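You operate a simulated robot arm through the tools that you are given. There is no shell and no other tool. Be economical: measure what you need, move in short steps, check, and stop when the job is done.

The job below is to be done with a simulated robot arm. You get a single attempt, and the scene is never put back.

JOB
Fetch the wide nozzle and set it on the strip before the dust hood.
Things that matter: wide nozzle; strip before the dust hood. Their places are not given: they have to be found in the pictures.

Only the result counts: the job must be done as asked and must still hold three seconds after the hand-in. Knocking over, shifting, dropping, spilling or breaking anything else fails it.

ROBOT AND FRAMES
A 7-joint arm with a two-finger parallel gripper, fixed in place. Base frame: the origin is at the foot of the arm, x ahead of it, y to its left, z up. Units: mm, degrees, N and s.
Its first joint turns from -66.0 to 66.0 degrees. Payload 2.5 kg.
The TCP is the grasp point between the finger pads, 23 mm short of the fingertips. In the tool frame z runs along the fingers and y along their closing line. Largest opening 94 mm; finger width 38, thickness 10; the body of the gripper, 54 by 96 mm, starts 39 mm behind the TCP.
Orientation is that of the tool frame in the base frame, as a unit quaternion [w, x, y, z]. With the fingers straight down and closing along the base's y, the tool's x points along the base's -x, its y along +y and its z along -z.

CONTROLS
- The arm moves only by the tool servo_tool. Its argument "commands" is a list of rows, each a list of 5 numbers: the gripper command, from -1 (shut) to 1 (fully open), values between in proportion, then the shift along the tool's x, y, z in mm, then the turn about the tool's z in degrees. In form: [[grip, tx, ty, tz, spin], ...]. A call has 1 to 12 rows; each row is the pose to reach, as a shift and turn from the pose commanded when the call began, along the tool's axes at that moment. Rows are played at 5 a second. More than 50 mm and 8.6 degrees between two rows, or a gripper value outside its range, and nothing of the call is played. A pose out of reach is approached as far as the arm can. The call stops where the force on the tool passes 40 N (or 10 N more than at its start, if that is more) or the arm is blocked; 0.2 s more then pass. The fingers move at their own pace (about 108 mm/s each) and stop on an object; they squeeze with about 26 N. The grip force told is the motor's: it shows also when the fingers shut on nothing. Time passes only in rows, and 0.2 s behind the last, so rows that repeat a pose let the fingers close. It gives the time, the measured TCP pose, the force on the tool (base axes), the opening and the grip force at its end, in the units of the frame above (readings bear some noise).
- Cameras (640 x 400 px; columns grow to the right, rows downward): "scene" is fixed at [72.5, -392.7, 538.6]; the picture's right is [1.00, -0.03, 0.00], its down [-0.02, -0.62, -0.79] and it looks along [0.03, 0.79, -0.62] (base axes); focal length 214 px, centre (320, 200). "wrist" rides on the gripper at [-39, 0, -44] in the tool frame; the picture's right is [0.00, -1.00, 0.00], its down [0.97, 0.00, -0.24] and it looks along [0.24, 0.00, 0.97] (tool axes); focal length 218 px, centre (320, 200).
- get_image(camera): a new picture of that camera. The clock stands still meanwhile.
- locate(camera, pixels): for up to 12 pixels [column, row] of the newest picture of that camera ("zoom" is the newest enlarged one), the place [x, y, z] in the base frame of the surface seen there, good to about 2 mm. The clock stands still meanwhile.
- close_up(camera, box): a new picture of the part [left, top, right, bottom] of that camera's present view, enlarged. The clock stands still meanwhile.
- sign_off(): hands the job in; it is judged then, once.

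Go step by step. Measure first, check grasps and placings, and put right what went wrong. The budget is 60 turns and 26 pictures, counting those below and the enlarged ones. Unless the task says otherwise, let go and move clear before handing in, and close with one line.

The tools are called after "Emit:" as name(argument=value, ...) on one line, values as JSON. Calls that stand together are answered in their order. servo_tool: Moves the arm, as the interface text tells. Its arguments: {"type":"object","properties":{"commands":{"type":"array","items":{"type":"array","items":{"type":"number"}}}},"required":["commands"]} The other tools are called the same way: get_image (camera) takes a picture; locate (camera, pixels) gives the place of the surface under pixels of a picture; close_up (camera, box) takes an enlarged picture of a part of a camera's view; sign_off () hands the job in.

At the start:

```text
t: 0.0
position: [285.8, 183.5, 512.3]
tool_rot: [-0.001, 0.0, 1.0, 0.0]
contact_force: [-0.4, 0.0, 0.1]
opening: 94.1
finger_force: 0.1
```

scene: 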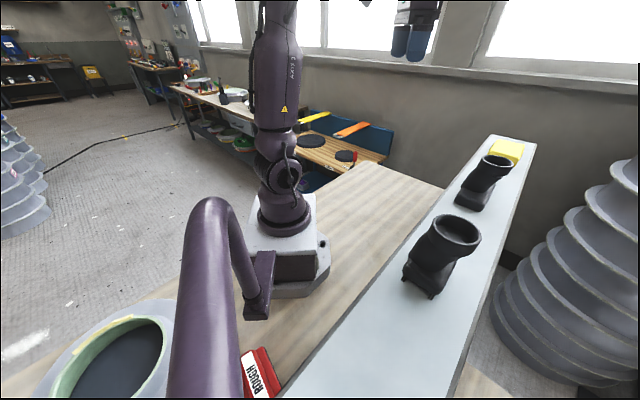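
wrist: 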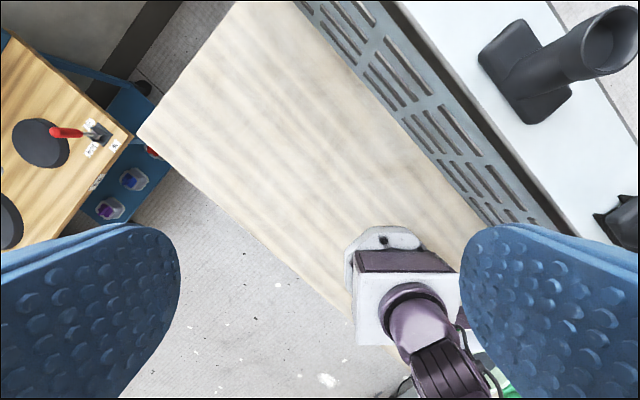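

The scene shows two dark nozzles on a grey ledge at (440,255) and (485,182). A purple hose, a round hood at (110,350) and a grey slotted panel are also in view. I'll enlarge these parts to tell them apart.

Emit:
close_up(camera="scene", box=[360, 120, 560, 320])

Emit:
locate(camera="scene", pixels=[[457, 228], [435, 258], [420, 285], [497, 161], [485, 182], [472, 205], [507, 150], [440, 330], [360, 200], [258, 378], [110, 350], [205, 300]])

Emit:
locate(camera="wrist", pixels=[[250, 100], [400, 90], [480, 160], [530, 70], [610, 40], [620, 220], [500, 60], [400, 300], [140, 130], [450, 190], [560, 20], [300, 0]])

```text
2.00 times, centred on (460, 220) of scene
```

zoom: 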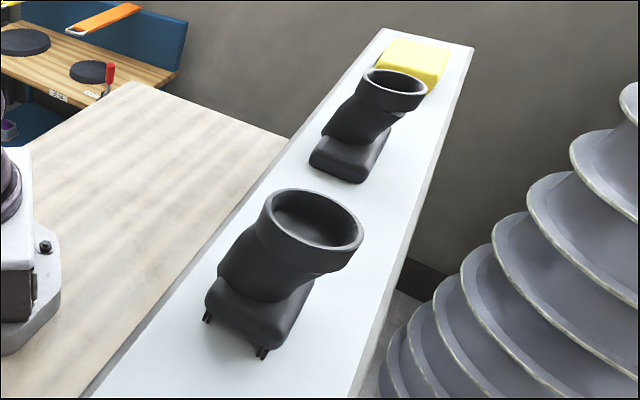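

```text
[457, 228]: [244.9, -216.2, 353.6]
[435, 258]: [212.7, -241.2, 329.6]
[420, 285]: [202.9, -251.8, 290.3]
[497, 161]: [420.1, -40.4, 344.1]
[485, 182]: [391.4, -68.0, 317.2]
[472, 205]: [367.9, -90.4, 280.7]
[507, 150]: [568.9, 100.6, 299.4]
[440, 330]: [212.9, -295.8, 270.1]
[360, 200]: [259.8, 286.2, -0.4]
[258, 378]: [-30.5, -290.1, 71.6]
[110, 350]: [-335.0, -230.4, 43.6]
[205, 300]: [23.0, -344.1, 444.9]
```

```text
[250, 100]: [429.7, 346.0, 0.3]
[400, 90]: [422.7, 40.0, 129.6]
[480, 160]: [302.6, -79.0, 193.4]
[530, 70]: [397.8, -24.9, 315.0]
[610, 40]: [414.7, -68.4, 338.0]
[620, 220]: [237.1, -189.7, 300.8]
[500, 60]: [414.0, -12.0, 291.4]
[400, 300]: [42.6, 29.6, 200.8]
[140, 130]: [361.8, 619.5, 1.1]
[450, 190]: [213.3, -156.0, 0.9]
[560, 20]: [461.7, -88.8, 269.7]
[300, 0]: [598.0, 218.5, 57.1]
```

The shelf at z=270 carries both nozzles. I still need to find the hood and the strip, so I'll move the wrist camera over the shelf.

Emit:
servo_tool(commands=[[1, 0, -40, -20, 0], [1, 0, -80, -40, 0], [1, 0, -120, -60, 0], [1, 0, -160, -60, 0], [1, 0, -200, -60, 0], [1, 0, -230, -60, 0]])

Emit:
get_image(camera="wrist")

Emit:
get_image(camera="scene")

```text
t: 1.4
position: [286.2, -46.7, 572.7]
tool_rot: [0.0, -0.001, 1.0, 0.0]
contact_force: [-0.1, 0.4, -0.1]
opening: 94.0
finger_force: 0.1
```

```text
22 pictures are left
```

wrist: 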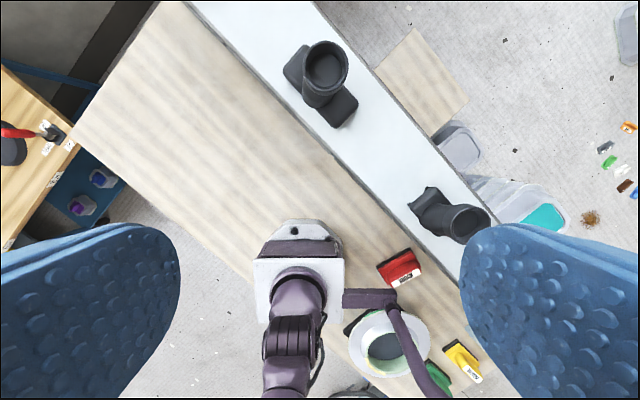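

```text
21 pictures are left
```

scene: 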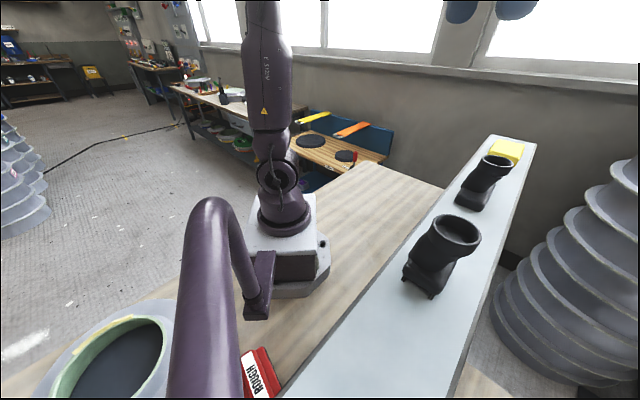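

The far nozzle is at (325,80) and the near one at (450,215) in the wrist picture. I'll enlarge both, then look along the shelf in both directions.

Emit:
close_up(camera="wrist", box=[260, 20, 500, 260])

Emit:
close_up(camera="scene", box=[440, 120, 560, 220])

Emit:
locate(camera="wrist", pixels=[[200, 5], [310, 5], [320, 150], [390, 100], [455, 270], [425, 205], [440, 130], [285, 68], [350, 115], [325, 60], [410, 200], [460, 210]])

```text
1.67 times, centred on (380, 140) of wrist
```

zoom: 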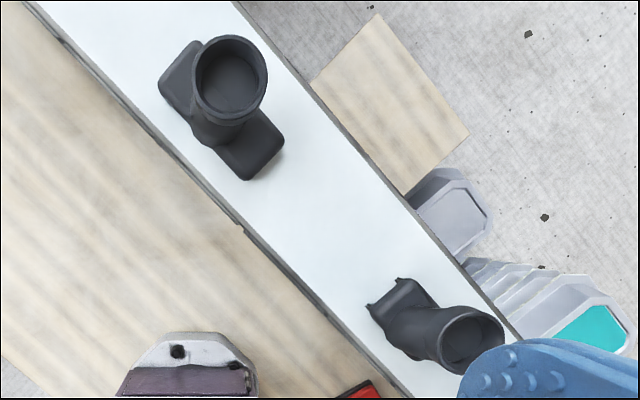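

```text
4.00 times, centred on (500, 170) of scene
```

zoom: 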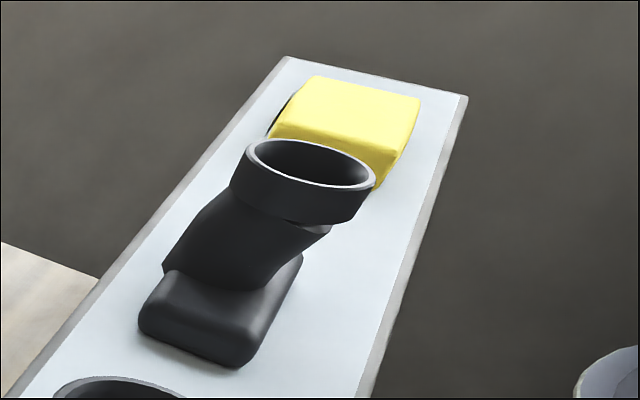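

```text
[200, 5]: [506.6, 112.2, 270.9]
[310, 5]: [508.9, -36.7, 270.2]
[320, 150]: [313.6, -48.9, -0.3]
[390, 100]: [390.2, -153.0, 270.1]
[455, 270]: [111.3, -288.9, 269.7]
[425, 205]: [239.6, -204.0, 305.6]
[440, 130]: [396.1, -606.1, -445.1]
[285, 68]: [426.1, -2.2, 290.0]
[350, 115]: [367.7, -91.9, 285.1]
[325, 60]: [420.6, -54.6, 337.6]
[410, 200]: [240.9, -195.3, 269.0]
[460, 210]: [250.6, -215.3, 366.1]
```

The far nozzle has a broad foot, about 110 mm long, so it should be the wide one. The yellow block at the shelf's end has a dark face, so I'll view it from above.

Emit:
servo_tool(commands=[[1, -40, 30, 0, 0], [1, -80, 60, 0, 0], [1, -120, 90, 0, 0], [1, -150, 120, 0, 0], [1, -150, 120, 0, 0]])

Emit:
get_image(camera="wrist")

```text
t: 2.6
position: [418.0, 71.8, 549.7]
tool_rot: [0.001, -0.001, 1.0, 0.0]
contact_force: [-0.2, -0.3, 0.1]
opening: 94.1
finger_force: 0.0
out of reach, approached as far as the arm can: row 3, 4, 5
```

```text
18 pictures are left
```

wrist: 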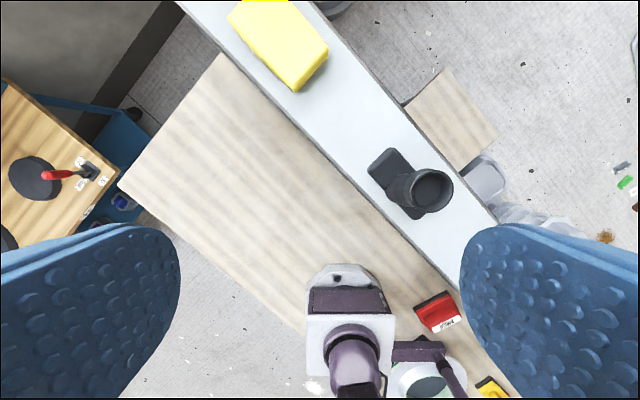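

The yellow block at (278,42) is on the far end. I'll enlarge it and measure it.

Emit:
close_up(camera="wrist", box=[180, 0, 360, 112])

Emit:
locate(camera="wrist", pixels=[[240, 5], [285, 30], [315, 45], [297, 85], [265, 60], [230, 20], [250, 68], [345, 90], [260, 85], [330, 40], [200, 15], [330, 130]])

```text
3.56 times, centred on (270, 56) of wrist
```

zoom: 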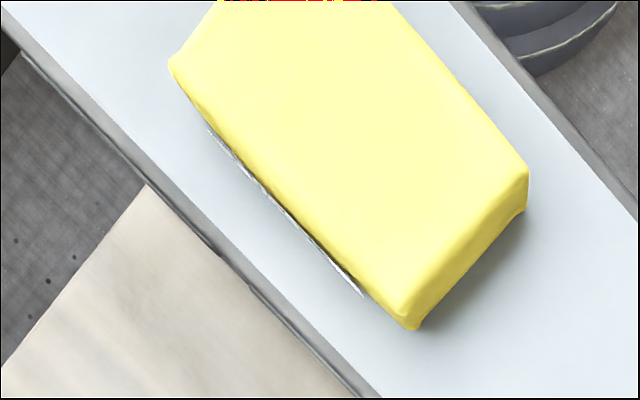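

```text
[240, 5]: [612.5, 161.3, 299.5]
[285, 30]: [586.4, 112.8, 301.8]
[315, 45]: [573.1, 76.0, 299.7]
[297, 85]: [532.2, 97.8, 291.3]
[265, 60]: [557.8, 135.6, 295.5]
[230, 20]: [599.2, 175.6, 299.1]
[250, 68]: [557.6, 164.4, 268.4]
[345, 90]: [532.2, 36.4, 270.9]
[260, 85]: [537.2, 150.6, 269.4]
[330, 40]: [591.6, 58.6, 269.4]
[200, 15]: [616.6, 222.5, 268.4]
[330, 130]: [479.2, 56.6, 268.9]
```

The yellow block is roughly 100x70x30 mm, with a metallic edge along its left side. Before deciding I'll look at the other end of the shelf.

Emit:
servo_tool(commands=[[1, 27, -34, 0, 8], [1, 54, -68, 0, 16], [1, 81, -102, 0, 24], [1, 108, -136, 0, 32], [1, 135, -170, 0, 40], [1, 162, -204, 0, 48], [1, 189, -238, 0, 56], [1, 218, -272, 0, 64], [1, 218, -272, 0, 64]])

Emit:
get_image(camera="wrist")

```text
t: 4.6
position: [200.7, -201.2, 550.8]
tool_rot: [-0.001, 0.53, 0.848, 0.0]
contact_force: [-0.2, -0.6, -0.2]
opening: 94.2
finger_force: 0.1
```

```text
16 pictures are left
```

wrist: 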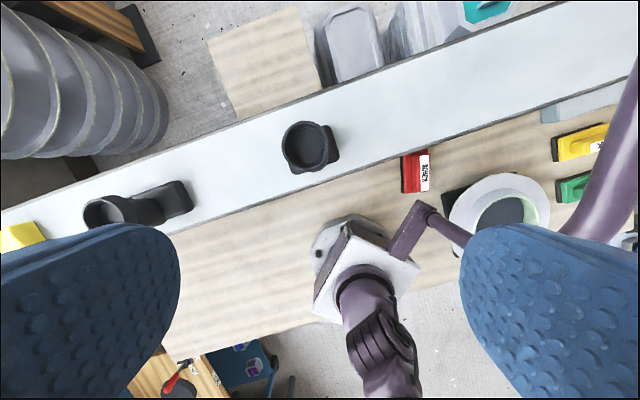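

Now the purple pipe shows, with a rectangular head at (410,230) that may be the dust hood. I'll measure it and the shelf's right end.

Emit:
locate(camera="wrist", pixels=[[410, 230], [440, 222], [600, 200], [625, 120], [415, 172], [585, 100], [575, 143], [500, 200], [630, 60], [560, 10], [450, 110], [635, 10]])

Emit:
locate(camera="scene", pixels=[[260, 265], [257, 308], [270, 280], [235, 260], [210, 205], [185, 380], [255, 370], [300, 390], [440, 390], [140, 320], [380, 330], [475, 385]])

Emit:
close_up(camera="wrist", box=[380, 0, 640, 260])

Emit:
close_up(camera="scene", box=[160, 180, 340, 400])

```text
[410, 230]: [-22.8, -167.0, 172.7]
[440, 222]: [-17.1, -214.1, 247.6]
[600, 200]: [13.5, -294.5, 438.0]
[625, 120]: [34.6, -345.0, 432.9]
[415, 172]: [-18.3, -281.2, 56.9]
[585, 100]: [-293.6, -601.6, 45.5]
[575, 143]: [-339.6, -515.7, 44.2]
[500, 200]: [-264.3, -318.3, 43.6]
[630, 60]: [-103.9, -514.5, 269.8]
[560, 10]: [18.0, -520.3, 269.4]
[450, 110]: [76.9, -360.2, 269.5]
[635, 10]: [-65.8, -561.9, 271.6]
```

```text
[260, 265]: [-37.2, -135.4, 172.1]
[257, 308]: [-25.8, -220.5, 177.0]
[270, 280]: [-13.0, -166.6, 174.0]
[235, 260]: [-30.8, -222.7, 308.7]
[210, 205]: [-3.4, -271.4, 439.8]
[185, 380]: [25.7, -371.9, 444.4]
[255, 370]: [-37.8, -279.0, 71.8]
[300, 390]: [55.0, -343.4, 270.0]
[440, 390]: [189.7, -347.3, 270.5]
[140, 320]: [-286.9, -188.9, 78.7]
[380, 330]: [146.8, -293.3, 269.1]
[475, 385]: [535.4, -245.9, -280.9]
```

```text
1.54 times, centred on (510, 130) of wrist
```

zoom: 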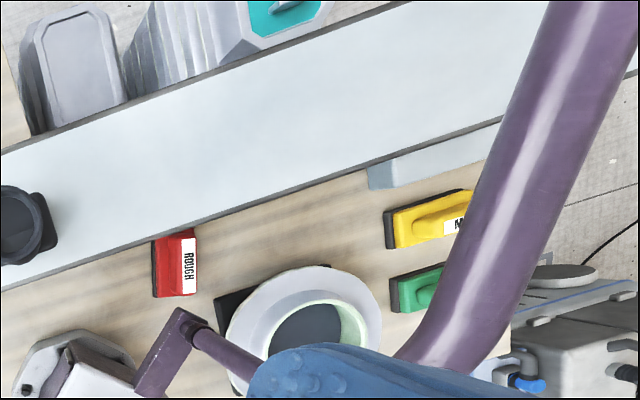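

```text
1.82 times, centred on (250, 290) of scene
```

zoom: 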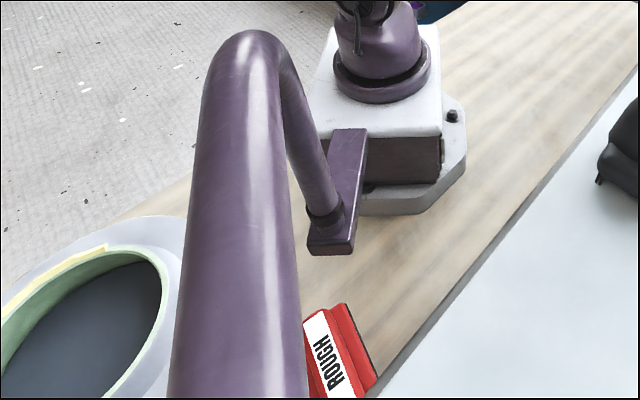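

The pipe head sits at z≈175 next to the arm's foot. The pipe itself runs off over the shelf toward -y at z≈435, so I'll look further along that end of the shelf.

Emit:
servo_tool(commands=[[1, -27, -20, 0, -6], [1, -54, -40, 0, -12], [1, -81, -62, 0, -19], [1, -81, -62, 0, -19]])

Emit:
get_image(camera="wrist")

```text
t: 5.6
position: [180.4, -302.1, 550.4]
tool_rot: [0.0, 0.382, 0.924, 0.0]
contact_force: [-0.1, 0.9, 0.1]
opening: 94.0
finger_force: 0.1
```

```text
13 pictures are left
```

wrist: 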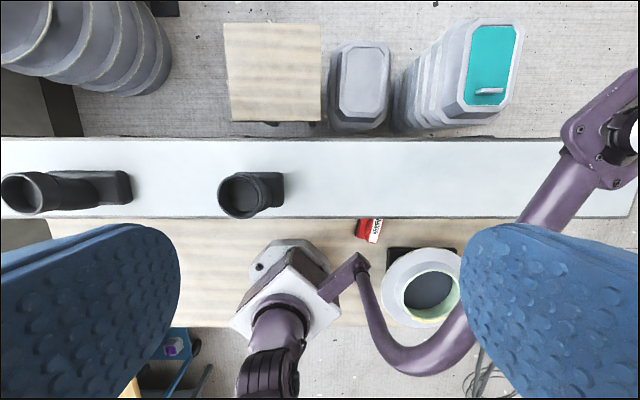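

The purple pipe is only the camera's stand, and this end of the shelf is bare. The remaining candidate for the hood is the yellow block, so I'll view its robot-side face obliquely from low down.

Emit:
servo_tool(commands=[[1, 17, 44, 0, -7.5], [1, 34, 89, 0, -15], [1, 50, 133, 0, -22.5], [1, 67, 178, 0, -30], [1, 84, 222, 0, -37.5], [1, 101, 267, 0, -45], [1, 118, 311, 0, -52.5], [1, 135, 356, 0, -60], [1, 151, 400, 0, -67.5], [1, 168, 445, 0, -75], [1, 185, 489, 0, -82.5], [1, 202, 534, 0, -90]])

Emit:
servo_tool(commands=[[1, 0, 0, 40, 0], [1, 0, 0, 80, 0], [1, 0, 0, 130, 0], [1, 0, 0, 130, 0]])

Emit:
get_image(camera="wrist")

```text
t: 8.2
position: [390.5, 209.9, 536.0]
tool_rot: [0.0, -0.374, 0.928, 0.001]
contact_force: [0.2, 0.2, -0.6]
opening: 94.0
finger_force: 0.1
out of reach, approached as far as the arm can: row 11, 12
```

```text
t: 9.2
position: [391.3, 210.9, 404.3]
tool_rot: [0.001, -0.384, 0.924, 0.0]
contact_force: [0.0, 0.1, -0.2]
opening: 94.0
finger_force: 0.0
```

```text
12 pictures are left
```

wrist: 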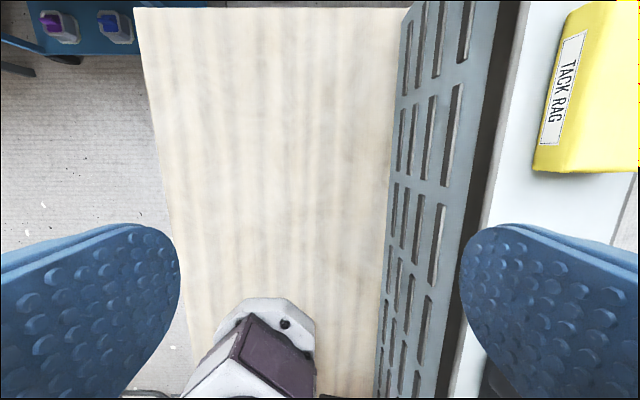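

The yellow block is labelled "TACK RAG", so it isn't the hood. The slotted grey upright panel at (430,180) between the wood bench and the shelf must be the dust hood, with the wood strip in front of it. I'll measure the panel and the wood.

Emit:
locate(camera="wrist", pixels=[[380, 100], [370, 200], [300, 150], [360, 300], [200, 100], [395, 190], [405, 20], [470, 180], [455, 10], [490, 200], [270, 300], [382, 350]])

Emit:
close_up(camera="wrist", box=[300, 0, 540, 150])

```text
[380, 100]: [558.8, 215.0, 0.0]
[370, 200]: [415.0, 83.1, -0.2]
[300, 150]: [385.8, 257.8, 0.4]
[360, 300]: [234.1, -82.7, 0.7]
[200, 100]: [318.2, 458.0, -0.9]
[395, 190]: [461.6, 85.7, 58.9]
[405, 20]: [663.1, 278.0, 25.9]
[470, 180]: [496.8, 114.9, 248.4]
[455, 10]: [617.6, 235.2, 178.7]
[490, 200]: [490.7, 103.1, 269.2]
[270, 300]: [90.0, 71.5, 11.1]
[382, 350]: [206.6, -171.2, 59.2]
```

```text
2.67 times, centred on (420, 75) of wrist
```

zoom: 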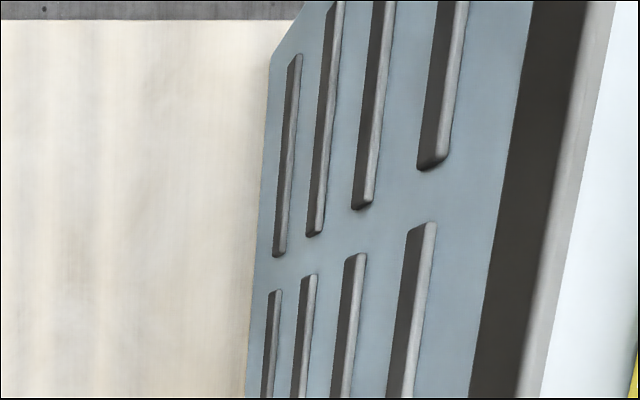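

The slotted panel rises from the wood bench at z=0, with x−y≈375, so the target strip is the bench wood in front of it. Next I'll lift and look at the wide nozzle from above for grasp geometry.

Emit:
servo_tool(commands=[[1, 0, 0, -40, 0], [1, 0, 0, -80, 0], [1, 30, -32, -80, 0], [1, 60, -64, -80, 0], [1, 90, -96, -80, 0], [1, 120, -128, -80, 0], [1, 150, -160, -80, 0], [1, 178, -191, -80, 0], [1, 178, -191, -80, 0]])

Emit:
get_image(camera="wrist")

```text
t: 11.2
position: [401.1, -52.6, 484.8]
tool_rot: [0.0, -0.383, 0.924, 0.0]
contact_force: [-1.1, 0.9, 1.1]
opening: 94.0
finger_force: 0.1
```

```text
10 pictures are left
```

wrist: 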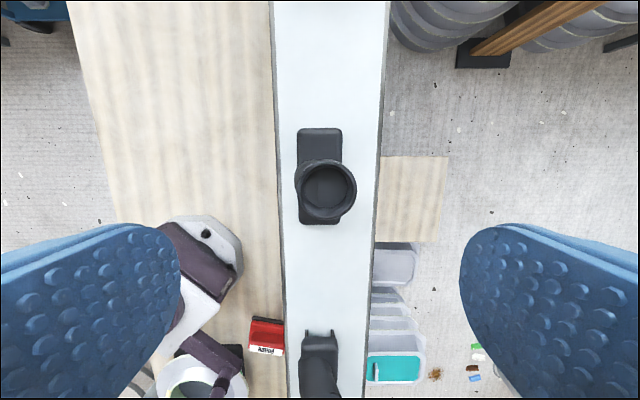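

The picture is aligned with the shelf: the foot runs (298–342, 127–225) and the collar is centred near (326,187). I'll measure them, and the near nozzle for comparison.

Emit:
locate(camera="wrist", pixels=[[300, 145], [338, 145], [320, 130], [319, 221], [301, 218], [297, 187], [354, 187], [326, 160], [326, 216], [326, 187], [305, 345], [335, 345]])

Emit:
close_up(camera="wrist", box=[260, 110, 400, 250])

```text
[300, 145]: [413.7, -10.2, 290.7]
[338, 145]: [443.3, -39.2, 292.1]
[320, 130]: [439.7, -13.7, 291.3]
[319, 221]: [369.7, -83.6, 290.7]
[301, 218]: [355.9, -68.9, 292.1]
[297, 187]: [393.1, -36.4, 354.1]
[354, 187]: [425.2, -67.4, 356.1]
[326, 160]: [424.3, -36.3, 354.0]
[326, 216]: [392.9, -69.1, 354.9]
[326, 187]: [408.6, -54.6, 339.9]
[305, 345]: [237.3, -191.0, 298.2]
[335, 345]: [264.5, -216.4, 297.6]
```

```text
2.86 times, centred on (330, 180) of wrist
```

zoom: 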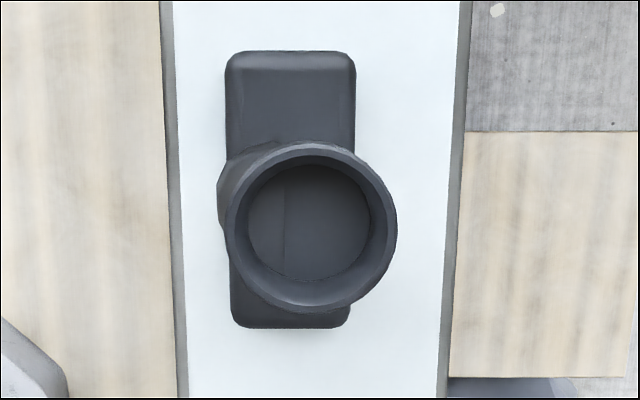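

In shelf coordinates (s along the shelf, n across it), the wide nozzle's foot is 103 × 45 mm, centred at s=251, n=320. Its collar is Ø≈50, centred at (408.7, −52), with the rim at z≈355. I'll turn 90° so the fingers close along the shelf.

Emit:
servo_tool(commands=[[1, 0, 0, 0, 8.2], [1, 0, 0, 0, 16.4], [1, 0, 0, 0, 24.6], [1, 0, 0, 0, 32.8], [1, 0, 0, 0, 41], [1, 0, 0, 0, 49.2], [1, 0, 0, 0, 57.4], [1, 0, 0, 0, 65.6], [1, 0, 0, 0, 73.8], [1, 0, 0, 0, 82], [1, 0, 0, 0, 90], [1, 0, 0, 0, 90]])

```text
t: 13.8
position: [401.3, -51.6, 485.0]
tool_rot: [0.0, 0.383, 0.924, 0.0]
contact_force: [-0.2, 0.5, 1.1]
opening: 94.2
finger_force: 0.1
```

The turn held, and force readings are normal. I'll centre on the collar and descend to z≈338, which keeps the fingertips at 315 above the foot.

Emit:
servo_tool(commands=[[1, -5.8, 4.8, 0, 0], [1, -5.8, 4.8, 40, 0], [1, -5.8, 4.8, 80, 0], [1, -5.8, 4.8, 110, 0], [1, -5.8, 4.8, 130, 0], [1, -5.8, 4.8, 147, 0], [1, -5.8, 4.8, 147, 0]])

Emit:
get_image(camera="wrist")

Emit:
get_image(camera="scene")

```text
t: 15.4
position: [409.2, -52.2, 339.1]
tool_rot: [0.0, 0.383, 0.924, 0.0]
contact_force: [0.1, -0.4, -0.9]
opening: 93.9
finger_force: 0.0
```

```text
8 pictures are left
```

wrist: 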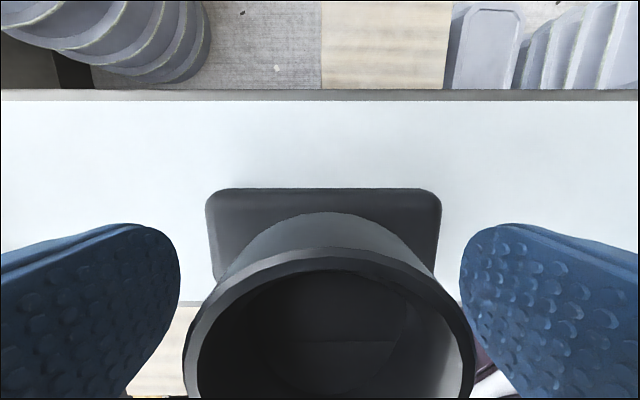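

```text
7 pictures are left
```

scene: 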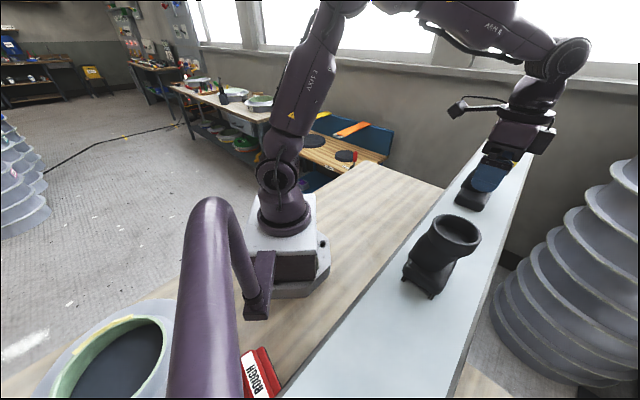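

The collar sits centred between the fingers (columns 183–475), and nothing is touching. I'll close the gripper.

Emit:
servo_tool(commands=[[-1, 0, 0, 0, 0], [-1, 0, 0, 0, 0], [-1, 0, 0, 0, 0], [-1, 0, 0, 0, 0]])

Emit:
servo_tool(commands=[[-1, 0, 0, -10, 0], [-1, 0, 0, -20, 0], [-1, 0, 0, -20, 0]])

Emit:
get_image(camera="wrist")

```text
t: 16.4
position: [407.9, -52.6, 339.6]
tool_rot: [0.0, 0.383, 0.924, 0.0]
contact_force: [-0.2, 0.0, 0.4]
opening: 51.4
finger_force: 25.9
```

```text
t: 17.2
position: [408.2, -52.4, 359.0]
tool_rot: [0.0, 0.383, 0.924, 0.0]
contact_force: [-0.1, -0.6, -0.7]
opening: 51.3
finger_force: 26.1
```

```text
6 pictures are left
```

wrist: 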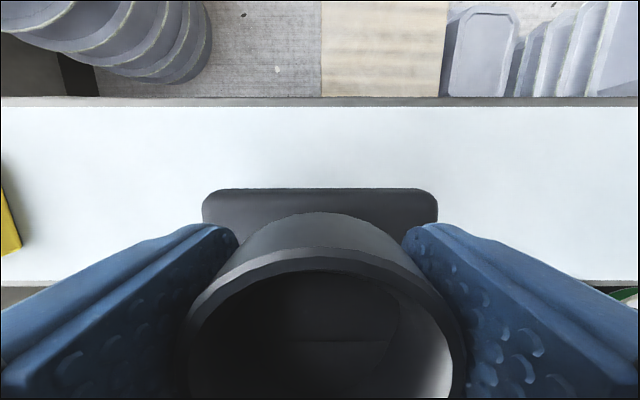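

The grip holds firm (opening 51.3, force 26) and the nozzle came up with it. Its base is 69 mm below the TCP. I'll lift it clear, bring it back over the wood in front of the slotted panel, and lower part way.

Emit:
servo_tool(commands=[[-1, 0, 0, -40, 0], [-1, 0, 0, -75, 0], [-1, 28, -10, -75, 0], [-1, 56, -20, -75, 0], [-1, 84, -30, -75, 0], [-1, 112, -40, -75, 0], [-1, 140, -52, -75, 0], [-1, 140, -52, -75, 0]])

Emit:
servo_tool(commands=[[-1, 0, 0, 35, 0], [-1, 0, 0, 70, 0], [-1, 0, 0, 105, 0], [-1, 0, 0, 140, 0], [-1, 0, 0, 175, 0], [-1, 0, 0, 210, 0], [-1, 0, 0, 210, 0]])

Emit:
get_image(camera="scene")

```text
t: 19.0
position: [270.5, 10.4, 433.3]
tool_rot: [-0.001, 0.383, 0.924, -0.001]
contact_force: [-0.3, -0.5, -1.4]
opening: 51.0
finger_force: 26.1
```

```text
t: 20.6
position: [270.4, 10.2, 224.5]
tool_rot: [0.001, 0.383, 0.924, 0.0]
contact_force: [-0.4, 0.4, -1.2]
opening: 51.4
finger_force: 26.3
```

```text
5 pictures are left
```

scene: 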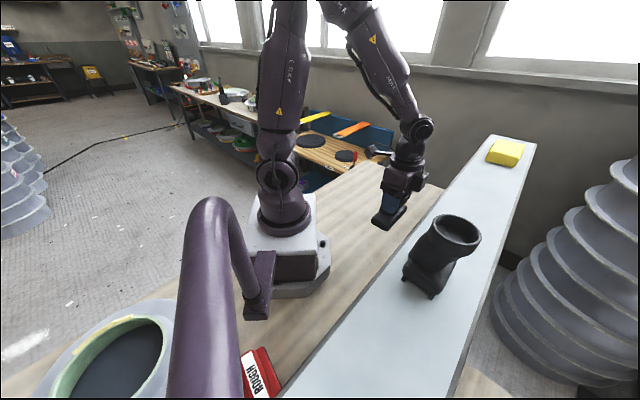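

The nozzle is over the wood at TCP n=184 with clear space to the shelf. I'll continue down to about 12 mm above the bench.

Emit:
servo_tool(commands=[[-1, 0, 0, 30, 0], [-1, 0, 0, 60, 0], [-1, 0, 0, 90, 0], [-1, 0, 0, 115, 0], [-1, 0, 0, 135, 0], [-1, 0, 0, 143, 0], [-1, 0, 0, 143, 0]])

Emit:
get_image(camera="wrist")

```text
t: 22.2
position: [271.8, 9.8, 80.0]
tool_rot: [-0.001, 0.381, 0.924, 0.0]
contact_force: [0.3, -0.5, -1.8]
opening: 51.4
finger_force: 25.9
```

```text
4 pictures are left
```

wrist: 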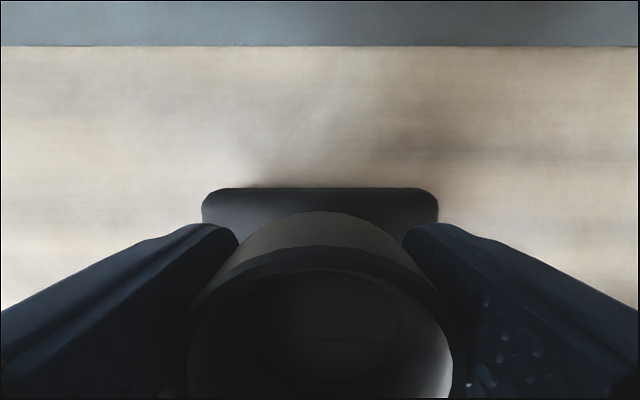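

It reached z=80 with the nozzle level, and the panel foot is at row 46. I'll measure the gap.

Emit:
locate(camera="wrist", pixels=[[320, 50], [320, 42], [320, 20], [320, 192], [320, 120], [100, 50], [560, 50]])

```text
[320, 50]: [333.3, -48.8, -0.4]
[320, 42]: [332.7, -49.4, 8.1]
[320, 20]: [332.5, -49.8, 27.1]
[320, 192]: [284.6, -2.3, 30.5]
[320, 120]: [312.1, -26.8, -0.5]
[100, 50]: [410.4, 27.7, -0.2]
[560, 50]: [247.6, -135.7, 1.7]
```

The panel face is at n=270 and the foot's outer edge at n=203. I'll ease 12 mm nearer the panel, then lower until the base is just at the wood.

Emit:
servo_tool(commands=[[-1, -4, 0, 0, 0], [-1, -8, 0, 0, 0], [-1, -12, 0, 0, 0], [-1, -12, 0, 4, 0], [-1, -12, 0, 8, 0], [-1, -12, 0, 10, 0], [-1, -12, 0, 10, 0]])

```text
t: 23.8
position: [279.8, 2.4, 69.9]
tool_rot: [-0.001, 0.383, 0.924, 0.0]
contact_force: [0.2, -0.9, -0.8]
opening: 51.4
finger_force: 26.3
```

There's no contact yet, and the base should be within about 1 mm of the wood. I'll lower slightly more and watch the force.

Emit:
servo_tool(commands=[[-1, 0, 0, 0.7, 0], [-1, 0, 0, 1.4, 0], [-1, 0, 0, 1.4, 0]])

```text
t: 24.6
position: [282.0, 1.1, 68.6]
tool_rot: [-0.001, 0.383, 0.924, 0.0]
contact_force: [-0.2, -0.4, -1.4]
opening: 51.3
finger_force: 26.3
```

Emit:
servo_tool(commands=[[-1, 0, 0, 0.7, 0], [-1, 0, 0, 1.4, 0], [-1, 0, 0, 1.4, 0]])

```text
t: 25.4
position: [282.1, 2.1, 67.7]
tool_rot: [0.001, 0.383, 0.924, -0.001]
contact_force: [-1.6, 0.2, 17.6]
opening: 51.2
finger_force: 26.2
```

The force rose to 17.6 N, so the base has touched down. I'll ease up 0.7 mm, open, and rise straight up.

Emit:
servo_tool(commands=[[-1, 0, 0, -0.7, 0], [0.25, 0, 0, -0.7, 0], [0.5, 0, 0, -0.7, 0], [1, 0, 0, -0.7, 0], [1, 0, 0, -0.7, 0], [1, 0, 0, -30, 0], [1, 0, 0, -60, 0], [1, 0, 0, -100, 0], [1, 0, 0, -140, 0], [1, 0, 0, -180, 0], [1, 0, 0, -180, 0]])

Emit:
get_image(camera="wrist")

Emit:
get_image(camera="scene")

```text
t: 27.8
position: [280.9, 3.1, 248.4]
tool_rot: [0.0, 0.383, 0.924, 0.0]
contact_force: [-0.4, 0.4, 0.6]
opening: 93.9
finger_force: 0.1
```

```text
3 pictures are left
```

wrist: 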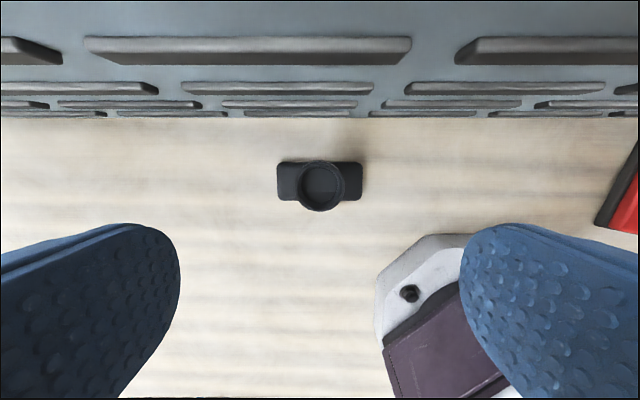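

```text
2 pictures are left
```

scene: 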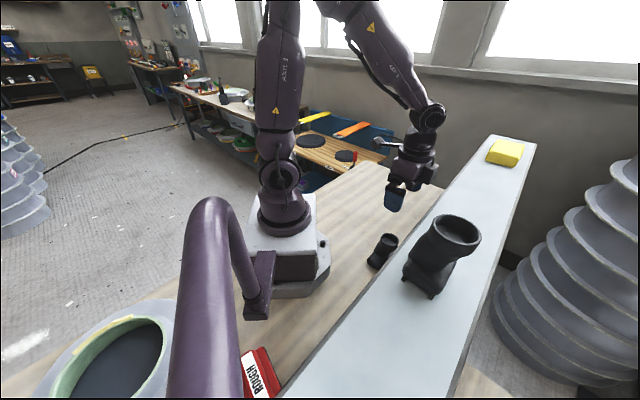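

The wide nozzle stands upright on the wood at (320,180) in the wrist picture, in front of the slotted panel. The other nozzle and the tack rag haven't moved, and the gripper is clear, so I'll hand in.

Emit:
sign_off()

```text
The job is handed in.
```

I set the wide nozzle upright on the wood strip in front of the slotted dust hood. I took that hood to be the slotted grey panel under the shelf, since nothing in the pictures is labelled as one.
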